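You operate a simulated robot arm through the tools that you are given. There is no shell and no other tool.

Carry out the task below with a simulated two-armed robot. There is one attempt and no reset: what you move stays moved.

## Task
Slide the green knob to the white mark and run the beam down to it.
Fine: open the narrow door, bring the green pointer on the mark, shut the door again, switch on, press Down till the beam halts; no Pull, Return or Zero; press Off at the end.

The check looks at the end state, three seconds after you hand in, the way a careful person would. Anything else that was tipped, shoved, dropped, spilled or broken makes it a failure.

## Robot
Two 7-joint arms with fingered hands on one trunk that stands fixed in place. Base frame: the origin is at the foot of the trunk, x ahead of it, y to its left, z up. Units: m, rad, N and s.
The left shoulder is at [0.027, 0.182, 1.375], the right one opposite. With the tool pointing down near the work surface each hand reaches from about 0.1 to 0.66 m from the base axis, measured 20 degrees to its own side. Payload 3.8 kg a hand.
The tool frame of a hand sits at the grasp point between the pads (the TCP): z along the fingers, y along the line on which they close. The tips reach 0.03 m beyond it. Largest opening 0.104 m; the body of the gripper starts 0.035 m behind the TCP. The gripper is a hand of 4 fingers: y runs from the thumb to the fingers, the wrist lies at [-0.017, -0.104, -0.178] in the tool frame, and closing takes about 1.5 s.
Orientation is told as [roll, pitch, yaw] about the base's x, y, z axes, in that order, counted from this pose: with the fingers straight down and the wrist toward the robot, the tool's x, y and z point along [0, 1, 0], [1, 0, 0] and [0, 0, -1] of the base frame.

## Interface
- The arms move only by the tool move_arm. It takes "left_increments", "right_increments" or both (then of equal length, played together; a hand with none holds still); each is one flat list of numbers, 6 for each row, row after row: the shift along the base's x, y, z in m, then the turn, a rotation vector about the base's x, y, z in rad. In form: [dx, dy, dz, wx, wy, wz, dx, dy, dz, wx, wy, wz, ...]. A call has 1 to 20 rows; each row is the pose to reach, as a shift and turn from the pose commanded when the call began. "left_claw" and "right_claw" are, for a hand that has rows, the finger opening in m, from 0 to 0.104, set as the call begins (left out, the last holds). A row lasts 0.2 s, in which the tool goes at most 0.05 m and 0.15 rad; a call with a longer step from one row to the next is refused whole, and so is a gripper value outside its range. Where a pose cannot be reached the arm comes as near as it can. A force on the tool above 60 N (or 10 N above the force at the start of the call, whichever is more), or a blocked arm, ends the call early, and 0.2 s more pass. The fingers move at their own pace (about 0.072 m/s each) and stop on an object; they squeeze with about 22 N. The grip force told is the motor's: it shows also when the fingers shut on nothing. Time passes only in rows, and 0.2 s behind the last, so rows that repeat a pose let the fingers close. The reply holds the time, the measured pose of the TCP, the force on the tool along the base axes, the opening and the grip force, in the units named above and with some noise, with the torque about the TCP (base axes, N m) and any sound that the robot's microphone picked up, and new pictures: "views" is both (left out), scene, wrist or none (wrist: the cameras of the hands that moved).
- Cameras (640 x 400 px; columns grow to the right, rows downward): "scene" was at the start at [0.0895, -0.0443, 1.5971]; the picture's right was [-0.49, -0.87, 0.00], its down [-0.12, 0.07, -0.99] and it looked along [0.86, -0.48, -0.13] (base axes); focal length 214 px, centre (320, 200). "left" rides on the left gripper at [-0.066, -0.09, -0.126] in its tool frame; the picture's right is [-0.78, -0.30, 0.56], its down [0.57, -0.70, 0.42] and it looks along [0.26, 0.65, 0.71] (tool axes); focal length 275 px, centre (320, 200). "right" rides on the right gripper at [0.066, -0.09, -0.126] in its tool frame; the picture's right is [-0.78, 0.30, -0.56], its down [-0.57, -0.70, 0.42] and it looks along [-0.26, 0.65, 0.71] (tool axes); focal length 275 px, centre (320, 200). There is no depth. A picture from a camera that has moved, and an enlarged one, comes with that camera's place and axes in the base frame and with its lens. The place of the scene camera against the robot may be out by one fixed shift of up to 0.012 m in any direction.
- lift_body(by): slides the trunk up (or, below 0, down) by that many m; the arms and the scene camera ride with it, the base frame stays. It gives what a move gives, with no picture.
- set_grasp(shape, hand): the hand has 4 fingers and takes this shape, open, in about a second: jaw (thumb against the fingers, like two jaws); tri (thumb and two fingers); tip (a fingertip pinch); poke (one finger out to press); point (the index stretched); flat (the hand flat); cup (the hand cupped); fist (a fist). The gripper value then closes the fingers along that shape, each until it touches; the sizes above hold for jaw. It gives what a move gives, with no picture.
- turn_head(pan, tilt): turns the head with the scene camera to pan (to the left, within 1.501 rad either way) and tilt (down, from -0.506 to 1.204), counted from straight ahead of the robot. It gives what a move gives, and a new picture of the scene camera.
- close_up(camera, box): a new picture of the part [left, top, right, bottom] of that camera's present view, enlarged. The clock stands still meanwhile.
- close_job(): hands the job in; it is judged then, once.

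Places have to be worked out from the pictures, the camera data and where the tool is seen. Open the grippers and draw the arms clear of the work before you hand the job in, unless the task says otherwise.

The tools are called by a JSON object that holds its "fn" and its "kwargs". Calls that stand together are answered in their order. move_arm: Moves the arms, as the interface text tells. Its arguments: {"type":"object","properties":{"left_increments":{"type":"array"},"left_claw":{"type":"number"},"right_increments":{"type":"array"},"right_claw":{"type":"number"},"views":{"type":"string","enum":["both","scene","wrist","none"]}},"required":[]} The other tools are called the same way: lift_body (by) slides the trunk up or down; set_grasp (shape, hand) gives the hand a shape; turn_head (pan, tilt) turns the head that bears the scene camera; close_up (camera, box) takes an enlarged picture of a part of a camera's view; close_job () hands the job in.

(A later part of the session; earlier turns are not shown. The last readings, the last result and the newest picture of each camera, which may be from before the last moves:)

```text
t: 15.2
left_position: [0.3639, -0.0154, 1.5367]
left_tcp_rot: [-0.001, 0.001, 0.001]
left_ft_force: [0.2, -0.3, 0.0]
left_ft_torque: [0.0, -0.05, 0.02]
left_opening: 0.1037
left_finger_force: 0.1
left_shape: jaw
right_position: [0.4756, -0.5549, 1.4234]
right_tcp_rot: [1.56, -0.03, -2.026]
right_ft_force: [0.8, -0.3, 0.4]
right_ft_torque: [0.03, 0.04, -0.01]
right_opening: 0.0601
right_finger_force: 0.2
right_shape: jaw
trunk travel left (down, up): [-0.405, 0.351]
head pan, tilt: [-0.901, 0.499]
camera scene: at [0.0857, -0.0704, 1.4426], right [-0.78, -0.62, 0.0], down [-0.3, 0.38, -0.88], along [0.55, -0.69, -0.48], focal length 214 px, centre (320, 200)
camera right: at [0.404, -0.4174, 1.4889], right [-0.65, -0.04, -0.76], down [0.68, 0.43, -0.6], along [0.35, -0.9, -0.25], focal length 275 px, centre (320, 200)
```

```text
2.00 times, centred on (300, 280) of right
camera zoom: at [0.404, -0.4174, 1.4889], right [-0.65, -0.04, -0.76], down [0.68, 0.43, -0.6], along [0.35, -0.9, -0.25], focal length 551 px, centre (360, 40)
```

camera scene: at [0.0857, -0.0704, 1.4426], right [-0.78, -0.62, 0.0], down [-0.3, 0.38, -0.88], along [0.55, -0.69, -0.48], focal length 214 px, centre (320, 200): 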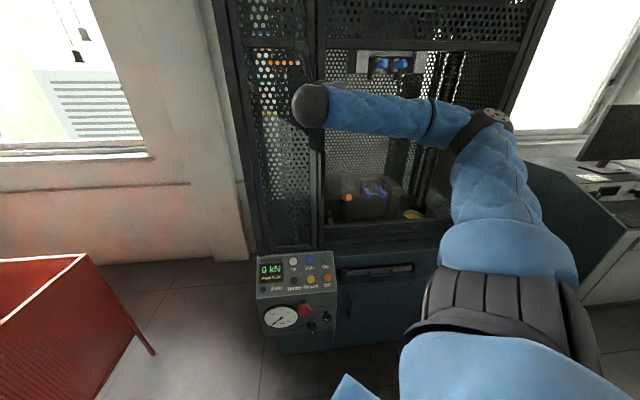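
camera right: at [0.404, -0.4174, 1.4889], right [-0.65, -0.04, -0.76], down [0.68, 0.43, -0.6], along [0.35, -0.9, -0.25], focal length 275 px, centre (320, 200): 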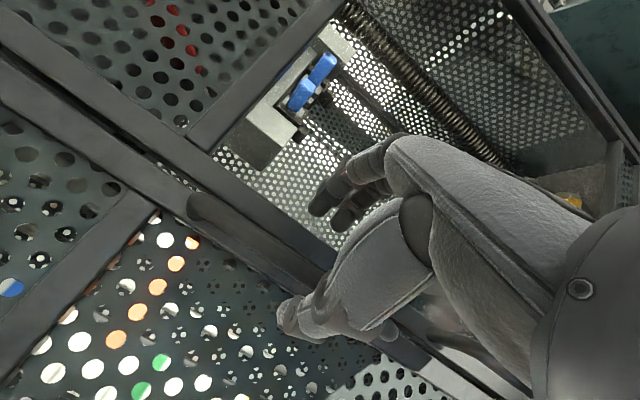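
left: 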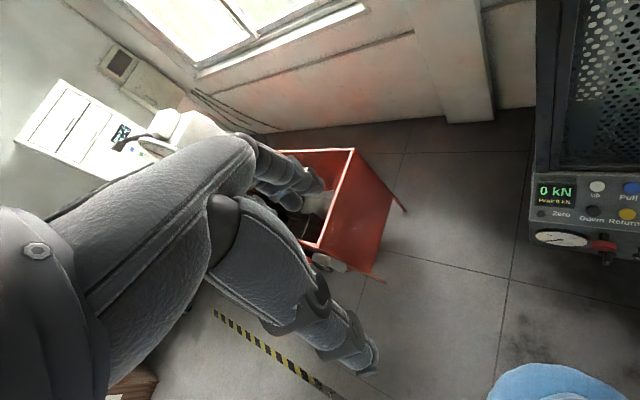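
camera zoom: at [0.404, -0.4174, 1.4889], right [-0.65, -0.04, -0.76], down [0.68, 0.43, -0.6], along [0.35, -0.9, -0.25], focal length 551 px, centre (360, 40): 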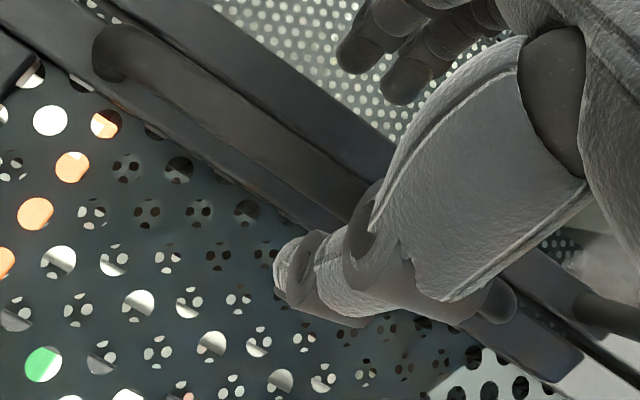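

The bar now lies between thumb and fingers. I advance the last 2.6 cm with the force limit guarding, then close on it.

{"fn": "move_arm", "kwargs": {"right_increments": [0.0117, -0.0057, 0, 0, 0, 0, 0.0233, -0.0115, 0, 0, 0, 0, 0.0233, -0.0115, 0, 0, 0, 0], "views": "wrist"}}

{"fn": "close_up", "kwargs": {"camera": "right", "box": [150, 180, 450, 380]}}

```text
t: 16.0
left_position: [0.3622, -0.0161, 1.5357]
left_tcp_rot: [0.001, -0.002, 0.001]
left_ft_force: [-0.2, -0.2, -1.1]
left_ft_torque: [-0.01, -0.01, 0.02]
left_opening: 0.1036
left_finger_force: 0.0
left_shape: jaw
right_position: [0.4973, -0.5648, 1.4247]
right_tcp_rot: [1.561, -0.03, -2.03]
right_ft_force: [-4.8, 3.4, -0.2]
right_ft_torque: [-0.01, -0.07, -0.24]
right_opening: 0.06
right_finger_force: 0.0
right_shape: jaw
trunk travel left (down, up): [-0.405, 0.351]
head pan, tilt: [-0.901, 0.499]
camera right: at [0.4259, -0.4275, 1.4895], right [-0.65, -0.04, -0.76], down [0.68, 0.43, -0.6], along [0.35, -0.9, -0.25], focal length 275 px, centre (320, 200)
```

right: 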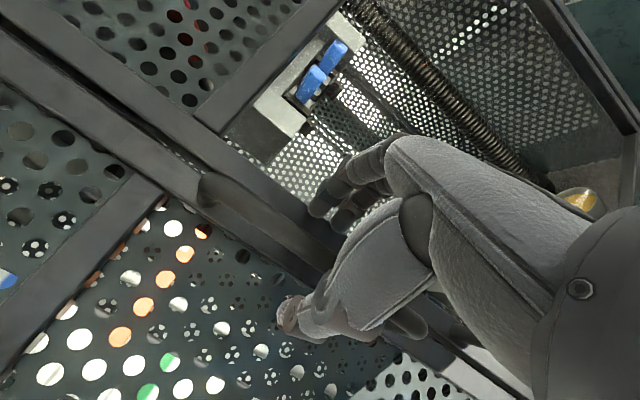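

```text
2.00 times, centred on (300, 280) of right
camera zoom: at [0.4259, -0.4275, 1.4895], right [-0.65, -0.04, -0.76], down [0.68, 0.43, -0.6], along [0.35, -0.9, -0.25], focal length 551 px, centre (360, 40)
```

zoom: 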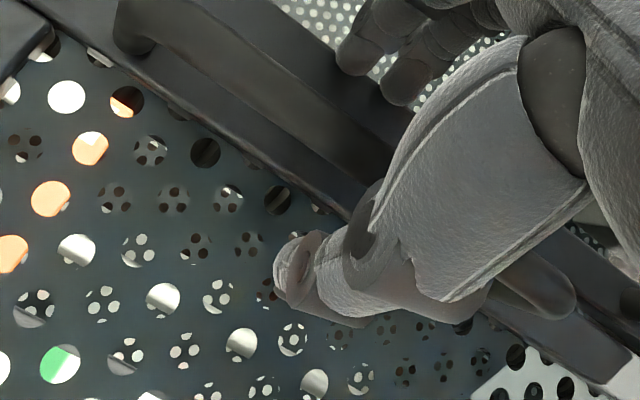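

There is only a slight touch (about 6 N), and the bar is clearly between thumb and fingers. I close the hand on it, giving the fingers 1.6 s.

{"fn": "move_arm", "kwargs": {"right_increments": [-0.003, 0.0015, 0, 0, 0, 0, -0.003, 0.0015, 0, 0, 0, 0, -0.003, 0.0015, 0, 0, 0, 0, -0.003, 0.0015, 0, 0, 0, 0, -0.003, 0.0015, 0, 0, 0, 0, -0.003, 0.0015, 0, 0, 0, 0, -0.003, 0.0015, 0, 0, 0, 0, -0.003, 0.0015, 0, 0, 0, 0], "right_claw": 0.0, "views": "both"}}

{"fn": "close_up", "kwargs": {"camera": "right", "box": [150, 180, 450, 380]}}

```text
t: 17.8
left_position: [0.3678, -0.0119, 1.5353]
left_tcp_rot: [0.0, 0.001, 0.003]
left_ft_force: [-0.5, 0.6, 0.2]
left_ft_torque: [0.01, -0.01, 0.02]
left_opening: 0.1037
left_finger_force: 0.1
left_shape: jaw
right_position: [0.4998, -0.5601, 1.4234]
right_tcp_rot: [1.556, -0.035, -2.023]
right_ft_force: [12.2, 18.0, -5.9]
right_ft_torque: [-0.07, 0.07, 0.02]
right_opening: 0.0095
right_finger_force: 22.0
right_shape: jaw
trunk travel left (down, up): [-0.405, 0.351]
head pan, tilt: [-0.901, 0.499]
camera scene: at [0.0895, -0.0667, 1.4425], right [-0.78, -0.62, 0.0], down [-0.3, 0.37, -0.88], along [0.54, -0.69, -0.48], focal length 214 px, centre (320, 200)
camera right: at [0.4279, -0.4224, 1.4885], right [-0.65, -0.04, -0.76], down [0.67, 0.43, -0.6], along [0.35, -0.9, -0.25], focal length 275 px, centre (320, 200)
```

scene: 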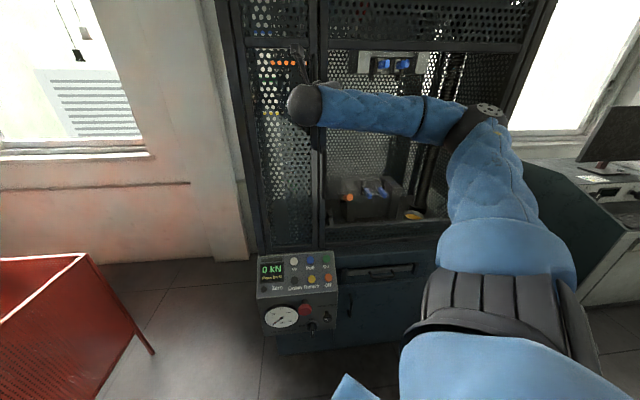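
right: 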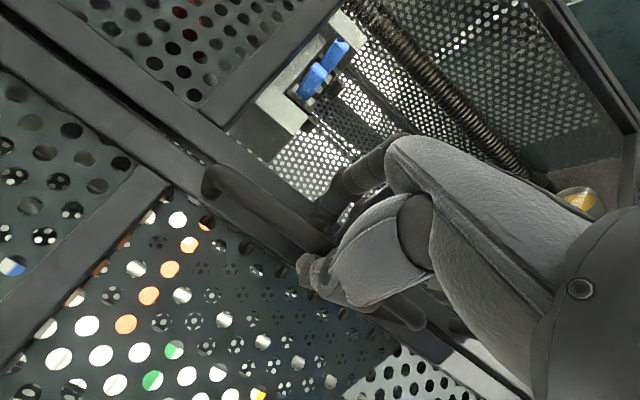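

```text
2.00 times, centred on (300, 280) of right
camera zoom: at [0.4279, -0.4224, 1.4885], right [-0.65, -0.04, -0.76], down [0.67, 0.43, -0.6], along [0.35, -0.9, -0.25], focal length 551 px, centre (360, 40)
```

zoom: 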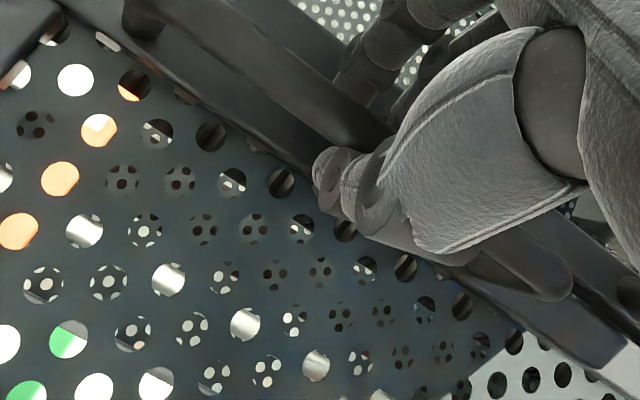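

The hand has gripped the bar at 22 N. I judge the hinge to be about 0.2 m to the left, so I pull the door outward along that arc, about 15° first.

{"fn": "move_arm", "kwargs": {"right_increments": [-0.005, 0.0073, 0, 0, 0, 0, -0.0098, 0.0146, 0, 0, 0, 0, -0.0142, 0.022, 0, 0, 0, 0, -0.0182, 0.0298, 0, 0, 0, 0, -0.0218, 0.0378, 0, 0, 0, 0, -0.0252, 0.0458, 0, 0, 0, 0, -0.0252, 0.0458, 0, 0, 0, 0], "views": "both"}}

```text
t: 19.4
left_position: [0.3732, -0.0142, 1.5337]
left_tcp_rot: [-0.002, 0.004, 0.001]
left_ft_force: [-0.1, 0.0, 0.7]
left_ft_torque: [0.02, 0.02, -0.02]
left_opening: 0.1038
left_finger_force: 0.0
left_shape: jaw
right_position: [0.4793, -0.5157, 1.4216]
right_tcp_rot: [1.553, -0.036, -2.018]
right_ft_force: [35.6, 8.4, 0.2]
right_ft_torque: [-0.03, 0.08, -0.28]
right_opening: 0.0086
right_finger_force: 22.2
right_shape: jaw
trunk travel left (down, up): [-0.405, 0.351]
head pan, tilt: [-0.901, 0.499]
camera scene: at [0.0942, -0.0687, 1.4421], right [-0.78, -0.62, 0.01], down [-0.3, 0.37, -0.88], along [0.54, -0.69, -0.48], focal length 214 px, centre (320, 200)
camera right: at [0.4076, -0.3787, 1.4869], right [-0.65, -0.04, -0.75], down [0.67, 0.43, -0.6], along [0.35, -0.9, -0.25], focal length 275 px, centre (320, 200)
```

scene: 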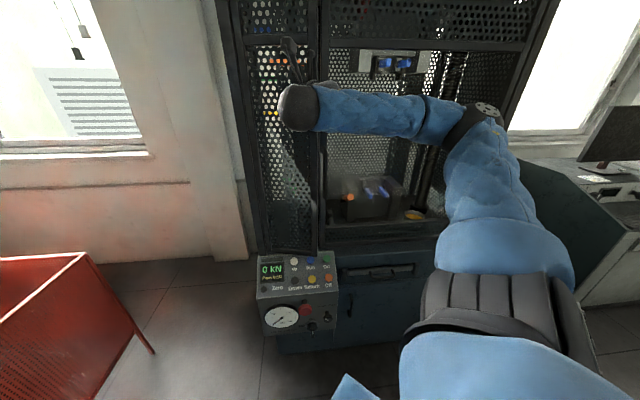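
right: 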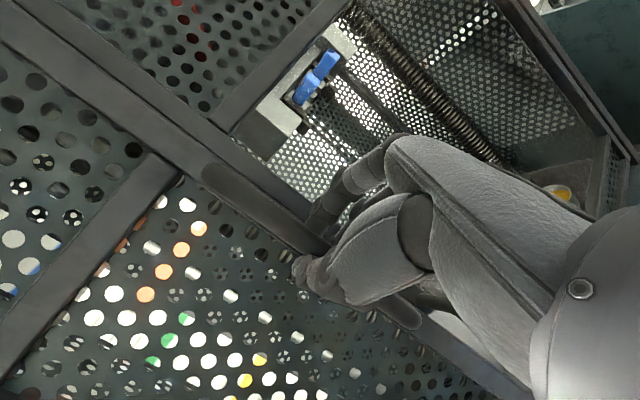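

The door is swinging open smoothly; the side load says my arc was slightly too wide. I continue along a tighter arc to about 30°.

{"fn": "move_arm", "kwargs": {"right_increments": [0.001, 0.014, 0, 0, 0, 0, -0.001, 0.027, 0, 0, 0, 0, -0.004, 0.041, 0, 0, 0, 0, -0.0085, 0.0551, 0, 0, 0, 0, -0.0085, 0.0551, 0, 0, 0, 0], "views": "both"}}

```text
t: 20.6
left_position: [0.3705, -0.0155, 1.5332]
left_tcp_rot: [0.001, 0.006, 0.001]
left_ft_force: [-0.2, 0.0, 1.2]
left_ft_torque: [-0.04, 0.01, 0.01]
left_opening: 0.1035
left_finger_force: 0.1
left_shape: jaw
right_position: [0.4757, -0.4844, 1.4264]
right_tcp_rot: [1.55, -0.034, -2.021]
right_ft_force: [22.8, 3.5, -13.3]
right_ft_torque: [-0.08, 0.08, -0.11]
right_opening: 0.008
right_finger_force: 21.6
right_shape: jaw
right hand out of reach, approached as far as the arm can: row 3, 4, 5
trunk travel left (down, up): [-0.405, 0.351]
head pan, tilt: [-0.901, 0.499]
camera scene: at [0.0924, -0.0708, 1.442], right [-0.78, -0.62, 0.0], down [-0.3, 0.38, -0.88], along [0.54, -0.69, -0.48], focal length 214 px, centre (320, 200)
camera right: at [0.4049, -0.3481, 1.4912], right [-0.66, -0.04, -0.75], down [0.67, 0.43, -0.61], along [0.35, -0.9, -0.26], focal length 275 px, centre (320, 200)
```

scene: 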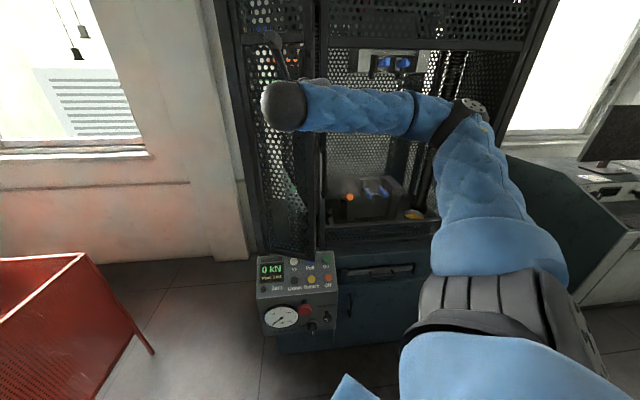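
right: 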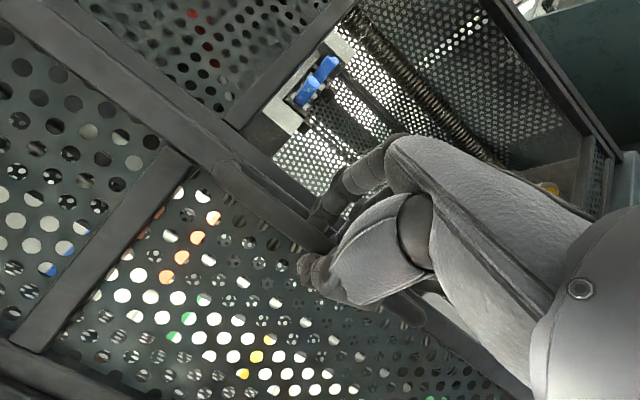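

The door is about 30° open and this hand orientation is at its reach limit. I keep pulling, mostly in +y, while letting the hand turn leftward around the bar.

{"fn": "move_arm", "kwargs": {"right_increments": [0.002, 0.01, 0.0, 0, 0, 0.1, 0.002, 0.022, 0.0, 0, 0, 0.2, 0.002, 0.036, 0.0, 0, 0, 0.3, 0.0, 0.05, 0.0, 0, 0, 0.4, 0.0, 0.05, 0.0, 0, 0, 0.4], "views": "both"}}

```text
t: 21.8
left_position: [0.37, -0.0158, 1.5338]
left_tcp_rot: [0.0, 0.006, 0.002]
left_ft_force: [0.3, 0.3, 0.4]
left_ft_torque: [0.02, 0.01, 0.0]
left_opening: 0.1036
left_finger_force: 0.1
left_shape: jaw
right_position: [0.4752, -0.4361, 1.4271]
right_tcp_rot: [1.555, -0.031, -1.626]
right_ft_force: [24.3, -5.2, -0.1]
right_ft_torque: [-0.2, 0.02, -0.11]
right_opening: 0.0063
right_finger_force: 22.0
right_shape: jaw
trunk travel left (down, up): [-0.405, 0.351]
head pan, tilt: [-0.901, 0.499]
camera scene: at [0.0917, -0.0714, 1.4422], right [-0.78, -0.62, 0.0], down [-0.3, 0.38, -0.88], along [0.54, -0.69, -0.48], focal length 214 px, centre (320, 200)
camera right: at [0.3559, -0.3371, 1.4928], right [-0.59, -0.29, -0.76], down [0.45, 0.66, -0.6], along [0.67, -0.7, -0.26], focal length 275 px, centre (320, 200)
```

scene: 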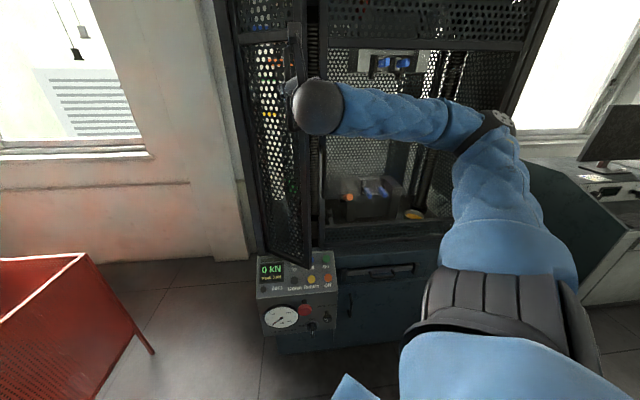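
right: 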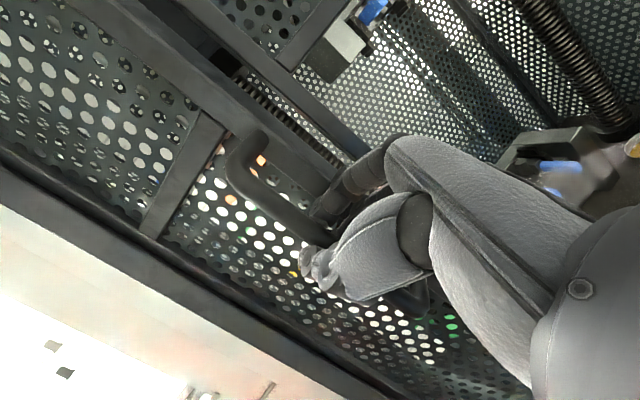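

The door is around 45° open now. I follow the arc on to roughly 75°, still turning the hand leftward around the bar.

{"fn": "move_arm", "kwargs": {"right_increments": [0.006, 0.018, 0.0, 0, 0, 0.09, 0.011, 0.037, 0.0, 0, 0, 0.18, 0.018, 0.056, 0.0, 0, 0, 0.27, 0.026, 0.075, 0.0, 0, 0, 0.36, 0.036, 0.093, 0.0, 0, 0, 0.45, 0.036, 0.093, 0.0, 0, 0, 0.45], "views": "both"}}

```text
t: 23.2
left_position: [0.3623, -0.018, 1.5359]
left_tcp_rot: [0.003, -0.002, 0.001]
left_ft_force: [0.0, 0.1, 0.8]
left_ft_torque: [-0.03, -0.01, -0.01]
left_opening: 0.1036
left_finger_force: 0.0
left_shape: jaw
right_position: [0.5022, -0.345, 1.4293]
right_tcp_rot: [1.559, -0.025, -1.18]
right_ft_force: [-14.5, -5.2, -14.8]
right_ft_torque: [0.41, 0.17, -2.33]
right_opening: 0.0072
right_finger_force: 21.9
right_shape: jaw
trunk travel left (down, up): [-0.405, 0.351]
head pan, tilt: [-0.901, 0.499]
camera scene: at [0.0837, -0.0724, 1.4425], right [-0.78, -0.62, 0.0], down [-0.3, 0.38, -0.88], along [0.55, -0.69, -0.48], focal length 214 px, centre (320, 200)
camera right: at [0.3524, -0.3069, 1.4945], right [-0.4, -0.51, -0.76], down [0.12, 0.79, -0.6], along [0.91, -0.34, -0.26], focal length 275 px, centre (320, 200)
```

scene: 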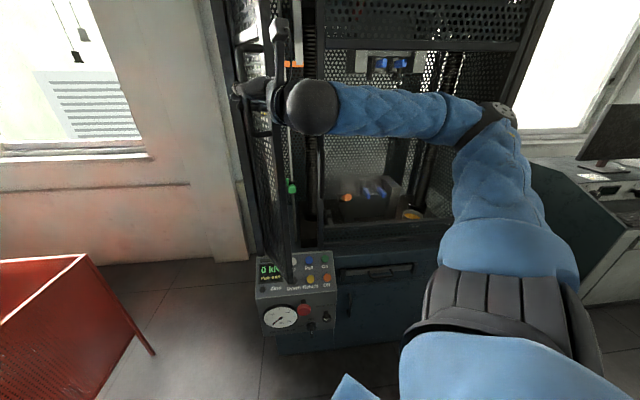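
right: 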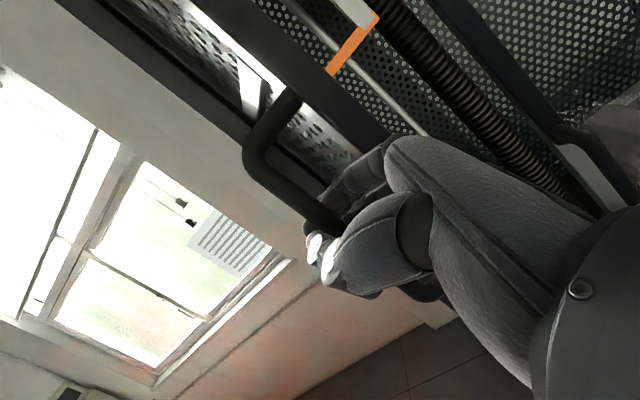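

The door stands about 80° open, and the green knob and the orange beam pointer are now visible directly. I open the fingers a little and draw the hand straight back along the finger direction to let go of the bar.

{"fn": "move_arm", "kwargs": {"right_increments": [-0.003, -0.001, 0.0, 0, 0, 0, -0.003, -0.001, 0.0, 0, 0, 0, -0.003, -0.001, 0.0, 0, 0, 0, -0.012, -0.005, 0, 0, 0, 0, -0.028, -0.0115, 0, 0, 0, 0, -0.046, -0.019, 0, 0, 0, 0, -0.065, -0.0268, 0, 0, 0, 0], "right_claw": 0.045, "views": "both"}}

```text
t: 24.7
left_position: [0.3743, -0.0195, 1.5334]
left_tcp_rot: [0.001, 0.006, 0.001]
left_ft_force: [-1.5, 0.5, -0.9]
left_ft_torque: [-0.04, -0.04, -0.01]
left_opening: 0.104
left_finger_force: 0.1
left_shape: jaw
right_position: [0.4639, -0.3741, 1.4268]
right_tcp_rot: [1.556, -0.024, -1.193]
right_ft_force: [55.1, -15.8, 10.3]
right_ft_torque: [-0.37, -0.79, 1.57]
right_opening: 0.0559
right_finger_force: 0.1
right_shape: jaw
trunk travel left (down, up): [-0.405, 0.351]
head pan, tilt: [-0.901, 0.499]
stopped in row 7 (right hand): the force on the tool passed its limit at 67 N (the readings are from after the stop); the commanded pose is now the measured one
camera scene: at [0.0968, -0.0731, 1.4417], right [-0.78, -0.62, 0.0], down [-0.3, 0.38, -0.87], along [0.54, -0.69, -0.48], focal length 214 px, centre (320, 200)
camera right: at [0.3155, -0.335, 1.4935], right [-0.41, -0.5, -0.76], down [0.13, 0.79, -0.59], along [0.9, -0.35, -0.26], focal length 275 px, centre (320, 200)
```

scene: 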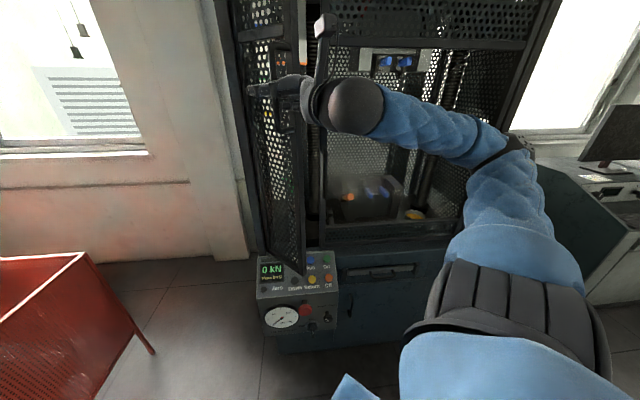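
right: 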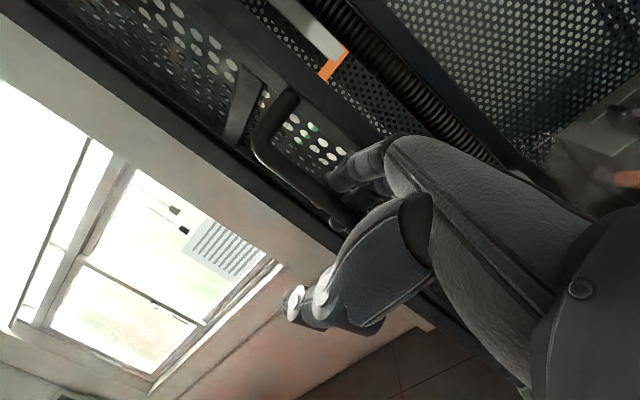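

The curled fingers are hooked in the gap behind the bar, so pulling back only drags the door. I take a close look before deciding how to slip them out.

{"fn": "close_up", "kwargs": {"camera": "right", "box": [220, 80, 460, 240]}}

{"fn": "close_up", "kwargs": {"camera": "scene", "box": [230, 30, 390, 140]}}

```text
2.50 times, centred on (340, 160) of right
camera zoom: at [0.3155, -0.335, 1.4935], right [-0.41, -0.5, -0.76], down [0.13, 0.79, -0.59], along [0.9, -0.35, -0.26], focal length 688 px, centre (270, 300)
```

zoom: 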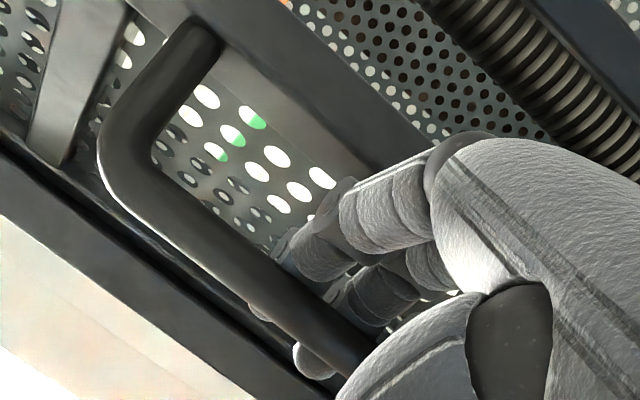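

```text
3.64 times, centred on (310, 85) of scene
camera zoom: at [0.0968, -0.0731, 1.4417], right [-0.78, -0.62, 0.0], down [-0.3, 0.38, -0.87], along [0.54, -0.69, -0.48], focal length 780 px, centre (356, 618)
```

zoom: 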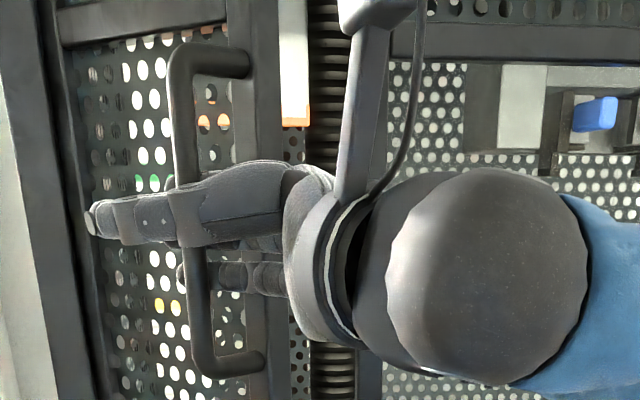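

The handle is a D-shaped bar with about 5 cm clearance, and the fingertips are just hooked behind it. I ease forward to unload, open the fingers wide so they straighten, shift slightly toward the door and then withdraw along the door face.

{"fn": "move_arm", "kwargs": {"right_increments": [0.01, 0.0, 0.0, 0, 0, 0, 0.014, -0.003, 0.0, 0, 0, 0, 0.014, -0.006, 0.0, 0, 0, 0, 0.014, -0.006, 0.0, 0, 0, 0, 0.014, -0.006, 0, 0, 0, 0], "right_claw": 0.1, "views": "both"}}

{"fn": "close_up", "kwargs": {"camera": "right", "box": [220, 80, 460, 240]}}

{"fn": "close_up", "kwargs": {"camera": "scene", "box": [230, 30, 390, 140]}}

```text
t: 25.9
left_position: [0.3635, -0.0165, 1.5361]
left_tcp_rot: [-0.001, 0.0, 0.002]
left_ft_force: [0.1, -0.3, -0.5]
left_ft_torque: [-0.01, 0.01, 0.0]
left_opening: 0.1034
left_finger_force: 0.0
left_shape: jaw
right_position: [0.4662, -0.3741, 1.4314]
right_tcp_rot: [1.566, -0.028, -1.185]
right_ft_force: [0.2, -0.8, 0.3]
right_ft_torque: [0.0, 0.0, -0.02]
right_opening: 0.0998
right_finger_force: 0.1
right_shape: jaw
trunk travel left (down, up): [-0.405, 0.351]
head pan, tilt: [-0.901, 0.499]
camera scene: at [0.0859, -0.0703, 1.4426], right [-0.78, -0.62, 0.0], down [-0.3, 0.38, -0.88], along [0.55, -0.69, -0.48], focal length 214 px, centre (320, 200)
camera right: at [0.3166, -0.3355, 1.4962], right [-0.4, -0.51, -0.76], down [0.13, 0.79, -0.6], along [0.91, -0.34, -0.25], focal length 275 px, centre (320, 200)
```

scene: 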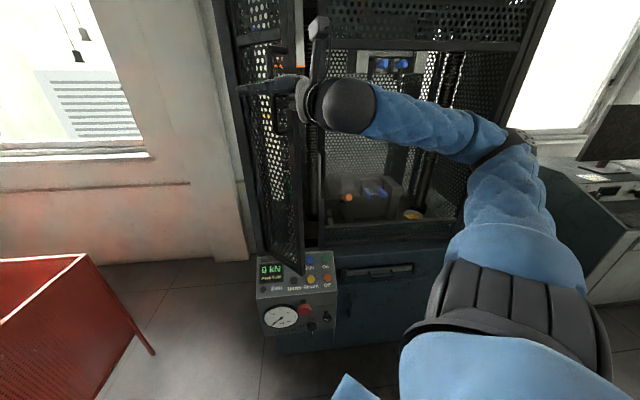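
right: 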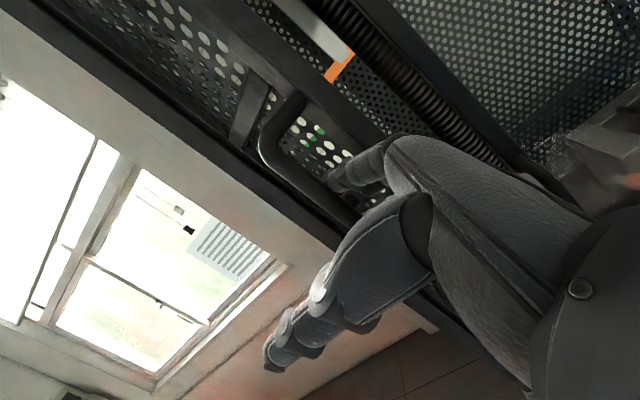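

```text
2.50 times, centred on (340, 160) of right
camera zoom: at [0.3166, -0.3355, 1.4962], right [-0.4, -0.51, -0.76], down [0.13, 0.79, -0.6], along [0.91, -0.34, -0.25], focal length 688 px, centre (270, 300)
```

zoom: 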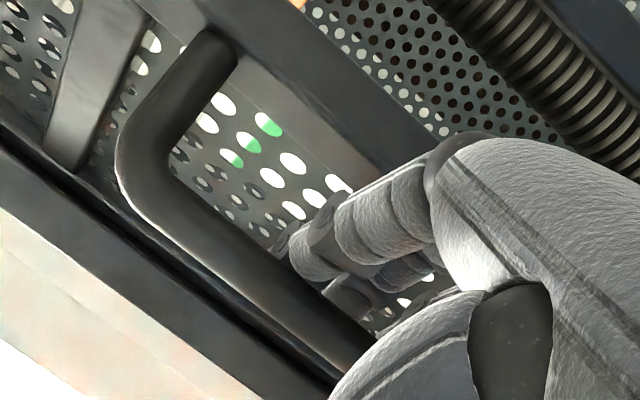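

```text
3.64 times, centred on (310, 85) of scene
camera zoom: at [0.0859, -0.0703, 1.4426], right [-0.78, -0.62, 0.0], down [-0.3, 0.38, -0.88], along [0.55, -0.69, -0.48], focal length 780 px, centre (356, 618)
```

zoom: 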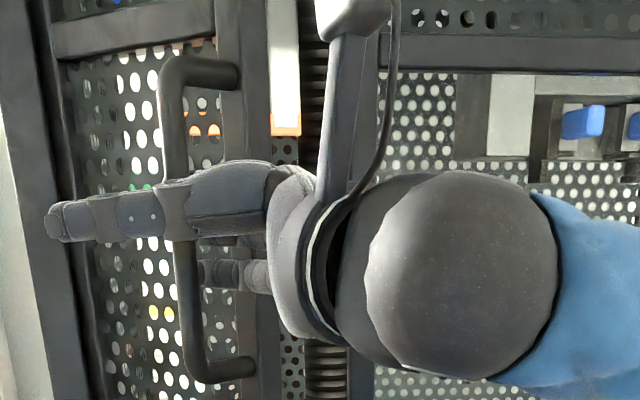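

The force is zero and the fingertips now sit clear to the right of the bar. I withdraw along the door face and then to the right, around its free edge.

{"fn": "move_arm", "kwargs": {"right_increments": [-0.015, 0.0, 0.0, 0, 0, 0, -0.03, 0.0, 0.0, 0, 0, 0, -0.05, 0.0, 0.0, 0, 0, 0, -0.065, -0.015, 0.0, 0, 0, -0.05, -0.075, -0.04, 0, 0, 0, -0.1, -0.08, -0.07, 0, 0, 0, -0.15, -0.08, -0.1, 0, 0, 0, -0.2, -0.08, -0.13, 0, 0, 0, -0.25], "views": "both"}}

```text
t: 27.7
left_position: [0.3647, -0.0158, 1.5346]
left_tcp_rot: [0.0, 0.0, 0.001]
left_ft_force: [-0.8, -0.6, -0.2]
left_ft_torque: [-0.02, 0.03, 0.0]
left_opening: 0.1037
left_finger_force: 0.1
left_shape: jaw
right_position: [0.3866, -0.5041, 1.431]
right_tcp_rot: [1.563, -0.03, -1.437]
right_ft_force: [0.3, 0.1, -0.4]
right_ft_torque: [-0.03, 0.01, -0.02]
right_opening: 0.0997
right_finger_force: 0.1
right_shape: jaw
right hand out of reach, approached as far as the arm can: row 4, 5
trunk travel left (down, up): [-0.405, 0.351]
head pan, tilt: [-0.901, 0.499]
camera scene: at [0.0864, -0.0708, 1.4426], right [-0.78, -0.62, 0.0], down [-0.3, 0.38, -0.88], along [0.55, -0.69, -0.48], focal length 214 px, centre (320, 200)
camera right: at [0.2513, -0.43, 1.4957], right [-0.52, -0.39, -0.76], down [0.32, 0.73, -0.6], along [0.79, -0.55, -0.25], focal length 275 px, centre (320, 200)
```

scene: 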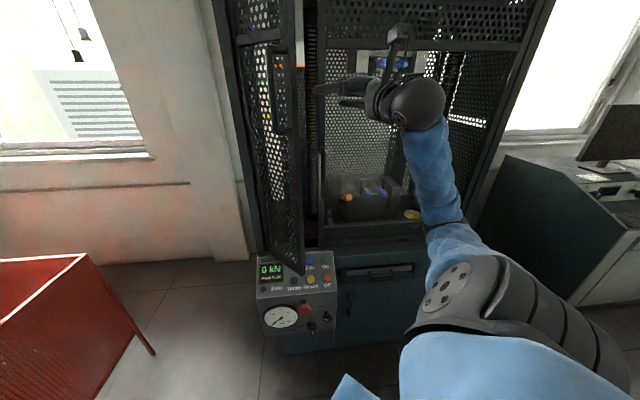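
right: 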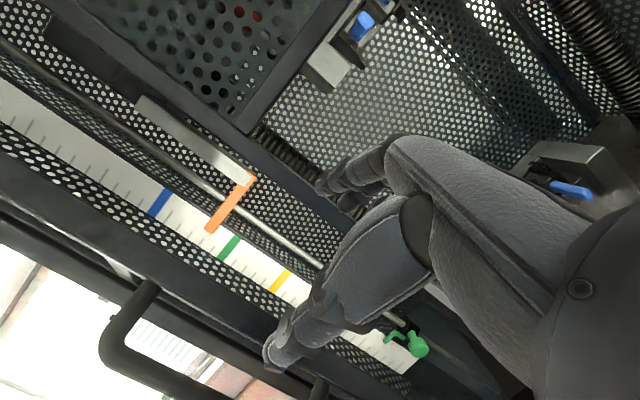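

The inside is now visible: a ruled scale with coloured marks, the orange beam pointer, and the green knob on a thin rod lower down. I zoom in to find the white mark.

{"fn": "close_up", "kwargs": {"camera": "right", "box": [0, 60, 320, 260]}}

{"fn": "close_up", "kwargs": {"camera": "right", "box": [200, 220, 440, 380]}}

{"fn": "close_up", "kwargs": {"camera": "scene", "box": [270, 0, 350, 260]}}

```text
2.00 times, centred on (160, 160) of right
camera zoom: at [0.2513, -0.43, 1.4957], right [-0.52, -0.39, -0.76], down [0.32, 0.73, -0.6], along [0.79, -0.55, -0.25], focal length 551 px, centre (640, 280)
```

zoom: 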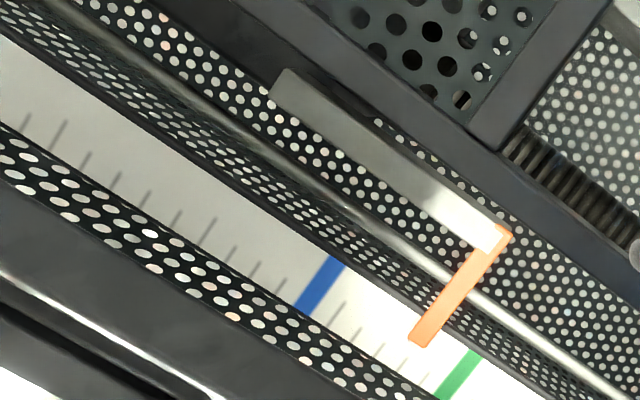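

```text
2.50 times, centred on (320, 300) of right
camera zoom: at [0.2513, -0.43, 1.4957], right [-0.52, -0.39, -0.76], down [0.32, 0.73, -0.6], along [0.79, -0.55, -0.25], focal length 688 px, centre (320, -50)
```

zoom: 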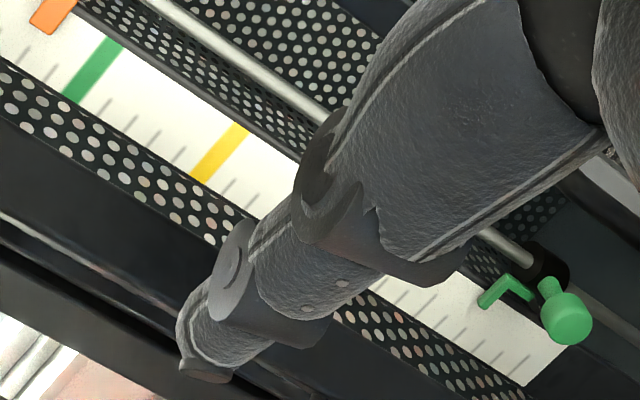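

```text
1.54 times, centred on (310, 130) of scene
camera zoom: at [0.0864, -0.0708, 1.4426], right [-0.78, -0.62, 0.0], down [-0.3, 0.38, -0.88], along [0.55, -0.69, -0.48], focal length 330 px, centre (335, 308)
```

zoom: 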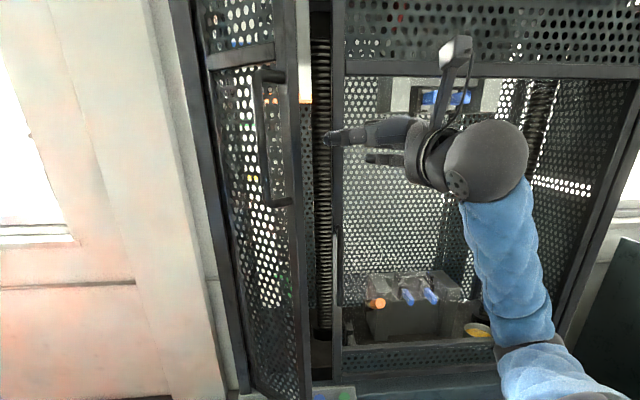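

I can see the blue, green and yellow marks, but the thumb hides part of the scale. I bring the closed hand inside the free edge of the door so I can push the door wider from the inside.

{"fn": "move_arm", "kwargs": {"right_increments": [0.0, -0.01, 0.0, 0, 0, 0, 0.0, -0.015, 0.0, 0, 0, 0, 0.0, -0.02, 0.0, 0, 0, 0, 0.02, -0.02, 0.0, 0, 0, 0, 0.045, -0.02, 0.0, 0, 0, 0, 0.07, -0.02, 0.0, 0, 0, 0, 0.095, -0.02, 0.0, 0, 0, 0], "right_claw": 0.01, "views": "both"}}

```text
t: 29.3
left_position: [0.3648, -0.0157, 1.5352]
left_tcp_rot: [0.001, -0.002, 0.002]
left_ft_force: [-0.1, -0.1, 0.5]
left_ft_torque: [-0.02, 0.01, -0.02]
left_opening: 0.1035
left_finger_force: 0.0
left_shape: jaw
right_position: [0.4843, -0.5241, 1.4308]
right_tcp_rot: [1.563, -0.03, -1.433]
right_ft_force: [-0.1, 0.3, 0.0]
right_ft_torque: [0.05, 0.01, 0.0]
right_opening: 0.0103
right_finger_force: 0.1
right_shape: jaw
trunk travel left (down, up): [-0.405, 0.351]
head pan, tilt: [-0.901, 0.499]
camera scene: at [0.0873, -0.0699, 1.4425], right [-0.78, -0.62, 0.0], down [-0.3, 0.37, -0.88], along [0.55, -0.69, -0.48], focal length 214 px, centre (320, 200)
camera right: at [0.3475, -0.4492, 1.4958], right [-0.51, -0.39, -0.76], down [0.32, 0.73, -0.6], along [0.79, -0.55, -0.25], focal length 275 px, centre (320, 200)
```

scene: 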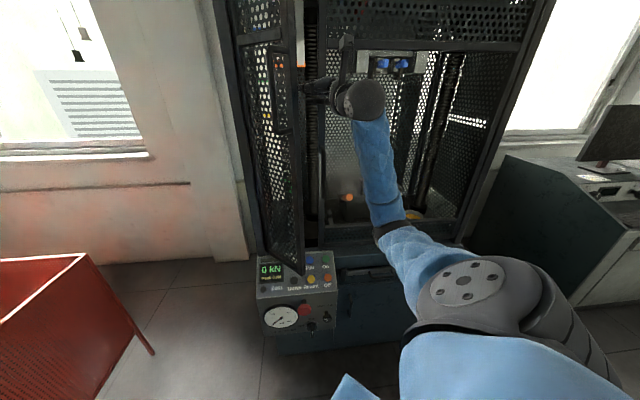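
right: 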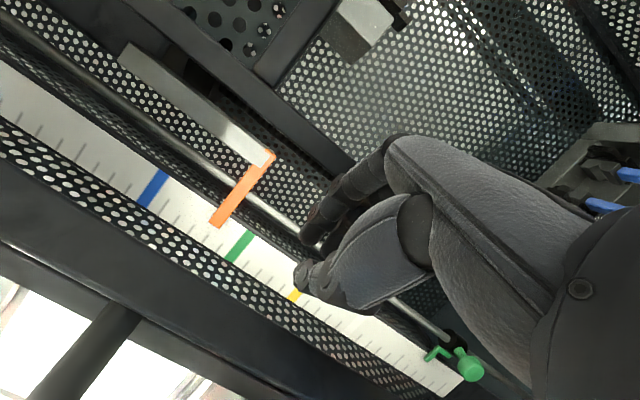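

The closed hand is now inside the opening, past the door's free edge. I sweep it left along an arc to push the door further open.

{"fn": "move_arm", "kwargs": {"right_increments": [0.003, 0.03, 0.0, 0, 0, 0.02, 0.007, 0.06, 0.0, 0, 0, 0.05, 0.012, 0.09, 0.0, 0, 0, 0.08, 0.02, 0.12, 0.0, 0, 0, 0.11, 0.032, 0.15, 0.0, 0, 0, 0.14, 0.045, 0.175, 0.0, 0, 0, 0.17, 0.06, 0.2, 0.0, 0, 0, 0.2], "views": "both"}}

```text
t: 30.9
left_position: [0.3571, -0.0193, 1.5376]
left_tcp_rot: [0.0, -0.008, 0.001]
left_ft_force: [0.6, -0.9, 0.0]
left_ft_torque: [0.0, 0.02, 0.03]
left_opening: 0.1037
left_finger_force: 0.1
left_shape: jaw
right_position: [0.5343, -0.3299, 1.4341]
right_tcp_rot: [1.571, -0.03, -1.242]
right_ft_force: [-30.6, -8.8, -6.8]
right_ft_torque: [-0.05, 0.11, 0.15]
right_opening: 0.0108
right_finger_force: 0.0
right_shape: jaw
trunk travel left (down, up): [-0.405, 0.351]
head pan, tilt: [-0.901, 0.499]
camera scene: at [0.0795, -0.0736, 1.4429], right [-0.78, -0.62, 0.0], down [-0.29, 0.38, -0.88], along [0.55, -0.69, -0.48], focal length 214 px, centre (320, 200)
camera right: at [0.3858, -0.2828, 1.4974], right [-0.42, -0.48, -0.77], down [0.18, 0.78, -0.59], along [0.89, -0.39, -0.24], focal length 275 px, centre (320, 200)
```

scene: 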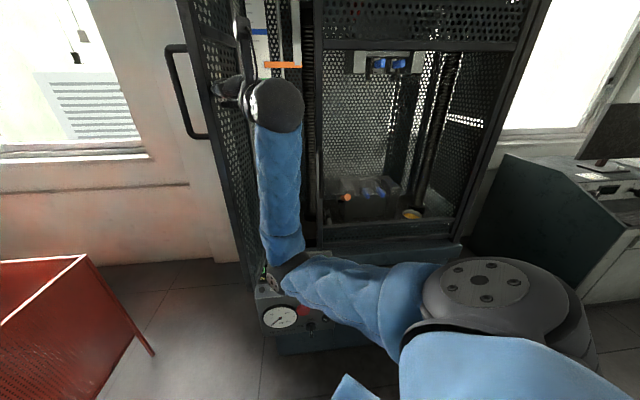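
right: 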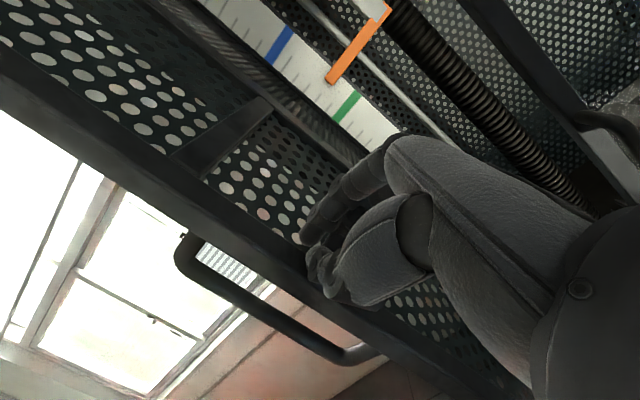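

The door is now well past 90° open. I draw the hand back to the right and toward the robot so I can see the whole scale.

{"fn": "move_arm", "kwargs": {"right_increments": [-0.01, -0.03, 0.0, 0, 0, 0, -0.03, -0.07, 0.0, 0, 0, 0, -0.06, -0.11, 0.0, 0, 0, -0.05, -0.09, -0.15, 0.0, 0, 0, -0.1, -0.12, -0.19, 0.0, 0, 0, -0.15, -0.13, -0.23, 0.0, 0, 0, -0.2, -0.13, -0.25, 0.0, 0, 0, -0.2], "views": "both"}}

{"fn": "close_up", "kwargs": {"camera": "scene", "box": [230, 0, 330, 62]}}

{"fn": "close_up", "kwargs": {"camera": "scene", "box": [230, 60, 330, 122]}}

{"fn": "close_up", "kwargs": {"camera": "scene", "box": [230, 120, 330, 182]}}

{"fn": "close_up", "kwargs": {"camera": "scene", "box": [230, 180, 330, 242]}}

```text
t: 32.5
left_position: [0.3638, -0.0156, 1.5356]
left_tcp_rot: [-0.001, 0.001, 0.002]
left_ft_force: [-0.7, 0.1, 1.6]
left_ft_torque: [0.02, 0.04, 0.0]
left_opening: 0.1039
left_finger_force: 0.0
left_shape: jaw
right_position: [0.4126, -0.574, 1.4297]
right_tcp_rot: [1.563, -0.029, -1.433]
right_ft_force: [0.1, -0.5, -0.3]
right_ft_torque: [0.0, -0.01, 0.01]
right_opening: 0.0101
right_finger_force: 0.1
right_shape: jaw
trunk travel left (down, up): [-0.405, 0.351]
head pan, tilt: [-0.901, 0.499]
camera scene: at [0.0859, -0.0708, 1.4426], right [-0.78, -0.62, 0.0], down [-0.3, 0.38, -0.88], along [0.55, -0.69, -0.48], focal length 214 px, centre (320, 200)
camera right: at [0.2762, -0.5001, 1.4956], right [-0.51, -0.39, -0.76], down [0.32, 0.73, -0.6], along [0.79, -0.55, -0.25], focal length 275 px, centre (320, 200)
```

scene: 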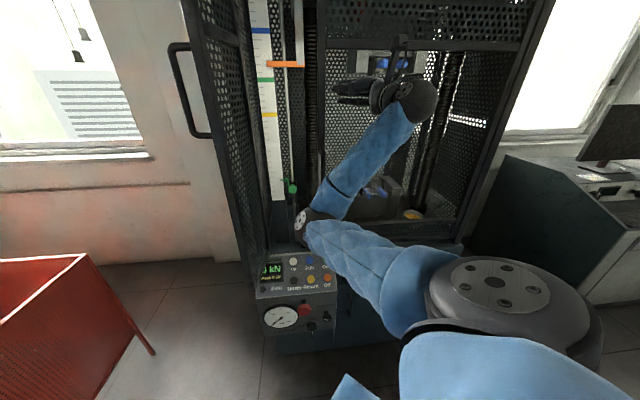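
right: 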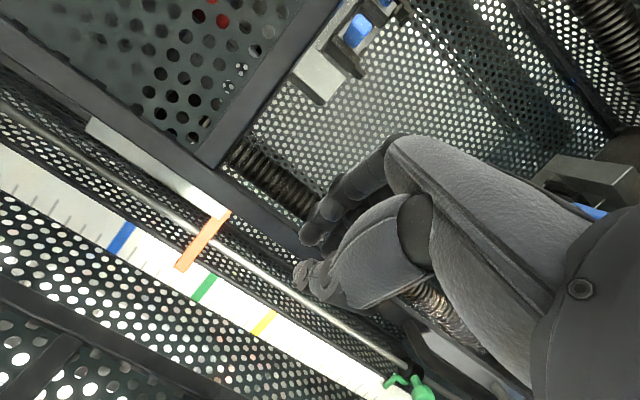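

```text
6.40 times, centred on (280, 31) of scene
camera zoom: at [0.0859, -0.0708, 1.4426], right [-0.78, -0.62, 0.0], down [-0.3, 0.38, -0.88], along [0.55, -0.69, -0.48], focal length 1373 px, centre (576, 1282)
```

zoom: 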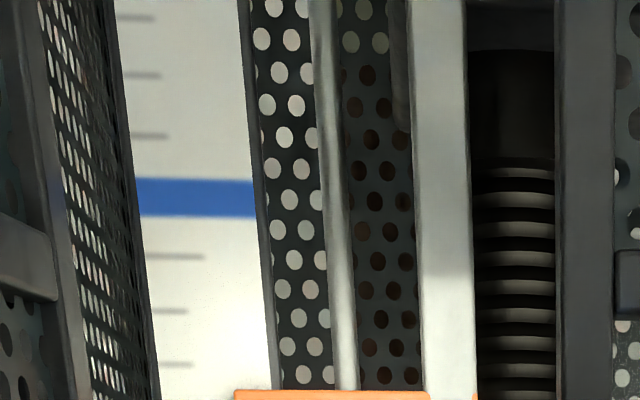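

```text
6.40 times, centred on (280, 91) of scene
camera zoom: at [0.0859, -0.0708, 1.4426], right [-0.78, -0.62, 0.0], down [-0.3, 0.38, -0.88], along [0.55, -0.69, -0.48], focal length 1373 px, centre (576, 898)
```

zoom: 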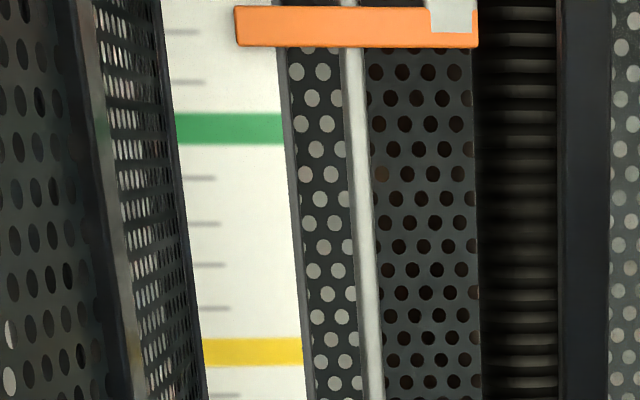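

```text
6.40 times, centred on (280, 151) of scene
camera zoom: at [0.0859, -0.0708, 1.4426], right [-0.78, -0.62, 0.0], down [-0.3, 0.38, -0.88], along [0.55, -0.69, -0.48], focal length 1373 px, centre (576, 514)
```

zoom: 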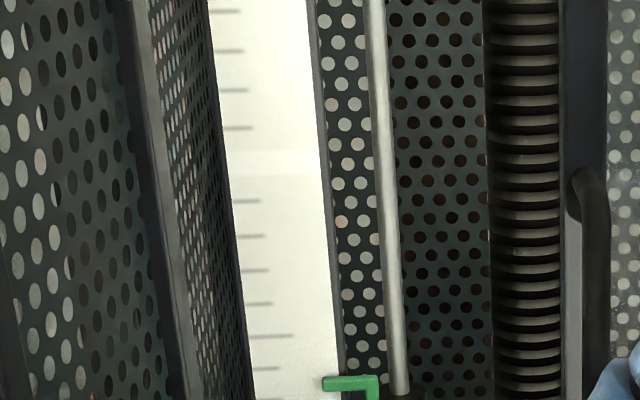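

```text
6.40 times, centred on (280, 211) of scene
camera zoom: at [0.0859, -0.0708, 1.4426], right [-0.78, -0.62, 0.0], down [-0.3, 0.38, -0.88], along [0.55, -0.69, -0.48], focal length 1373 px, centre (576, 130)
```

zoom: 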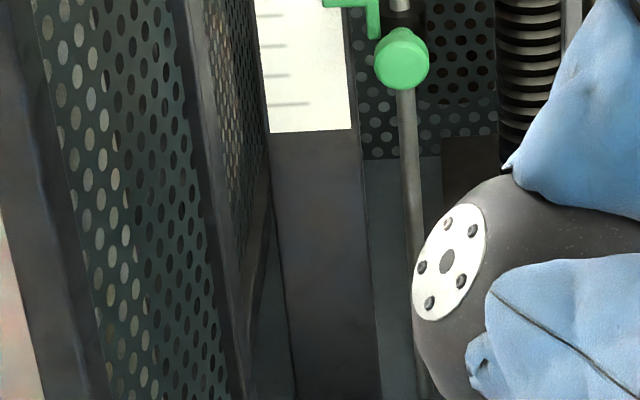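

Below the yellow mark there is a slightly brighter white band on the cream scale where a tick is missing. I zoom in to confirm it is the white mark and to see the knob in detail.

{"fn": "close_up", "kwargs": {"camera": "scene", "box": [255, 130, 295, 155]}}

{"fn": "close_up", "kwargs": {"camera": "scene", "box": [270, 170, 310, 195]}}

{"fn": "close_up", "kwargs": {"camera": "right", "box": [240, 290, 440, 400]}}

```text
16.00 times, centred on (275, 142) of scene
camera zoom: at [0.0859, -0.0708, 1.4426], right [-0.78, -0.62, 0.0], down [-0.3, 0.38, -0.88], along [0.55, -0.69, -0.48], focal length 3432 px, centre (1040, 1120)
```

zoom: 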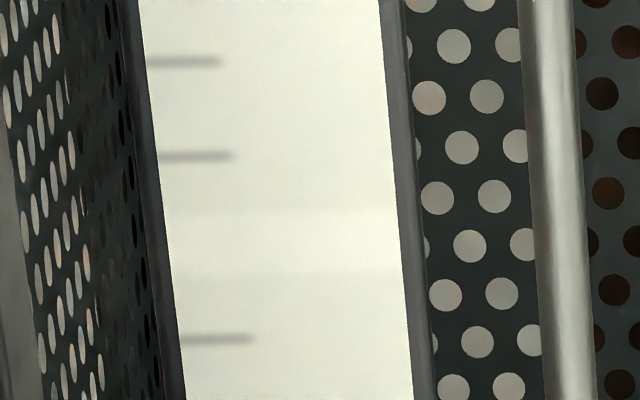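

```text
16.00 times, centred on (290, 182) of scene
camera zoom: at [0.0859, -0.0708, 1.4426], right [-0.78, -0.62, 0.0], down [-0.3, 0.38, -0.88], along [0.55, -0.69, -0.48], focal length 3432 px, centre (800, 480)
```

zoom: 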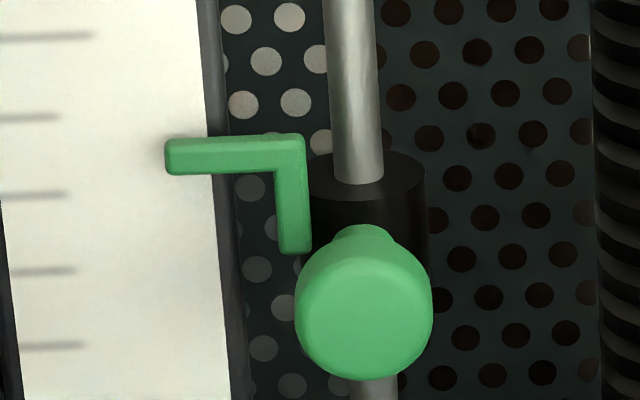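

```text
3.20 times, centred on (340, 345) of right
camera zoom: at [0.2762, -0.5001, 1.4956], right [-0.51, -0.39, -0.76], down [0.32, 0.73, -0.6], along [0.79, -0.55, -0.25], focal length 881 px, centre (256, -264)
```

zoom: 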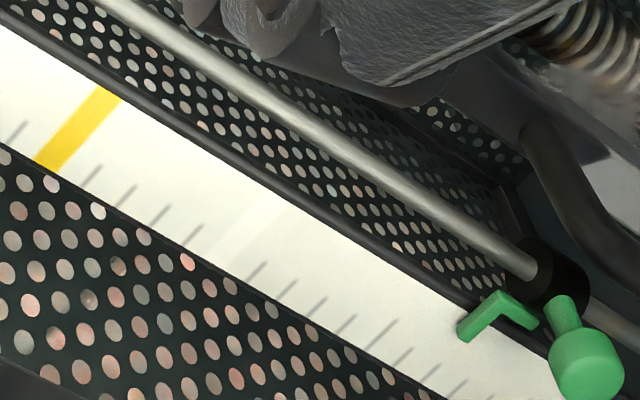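

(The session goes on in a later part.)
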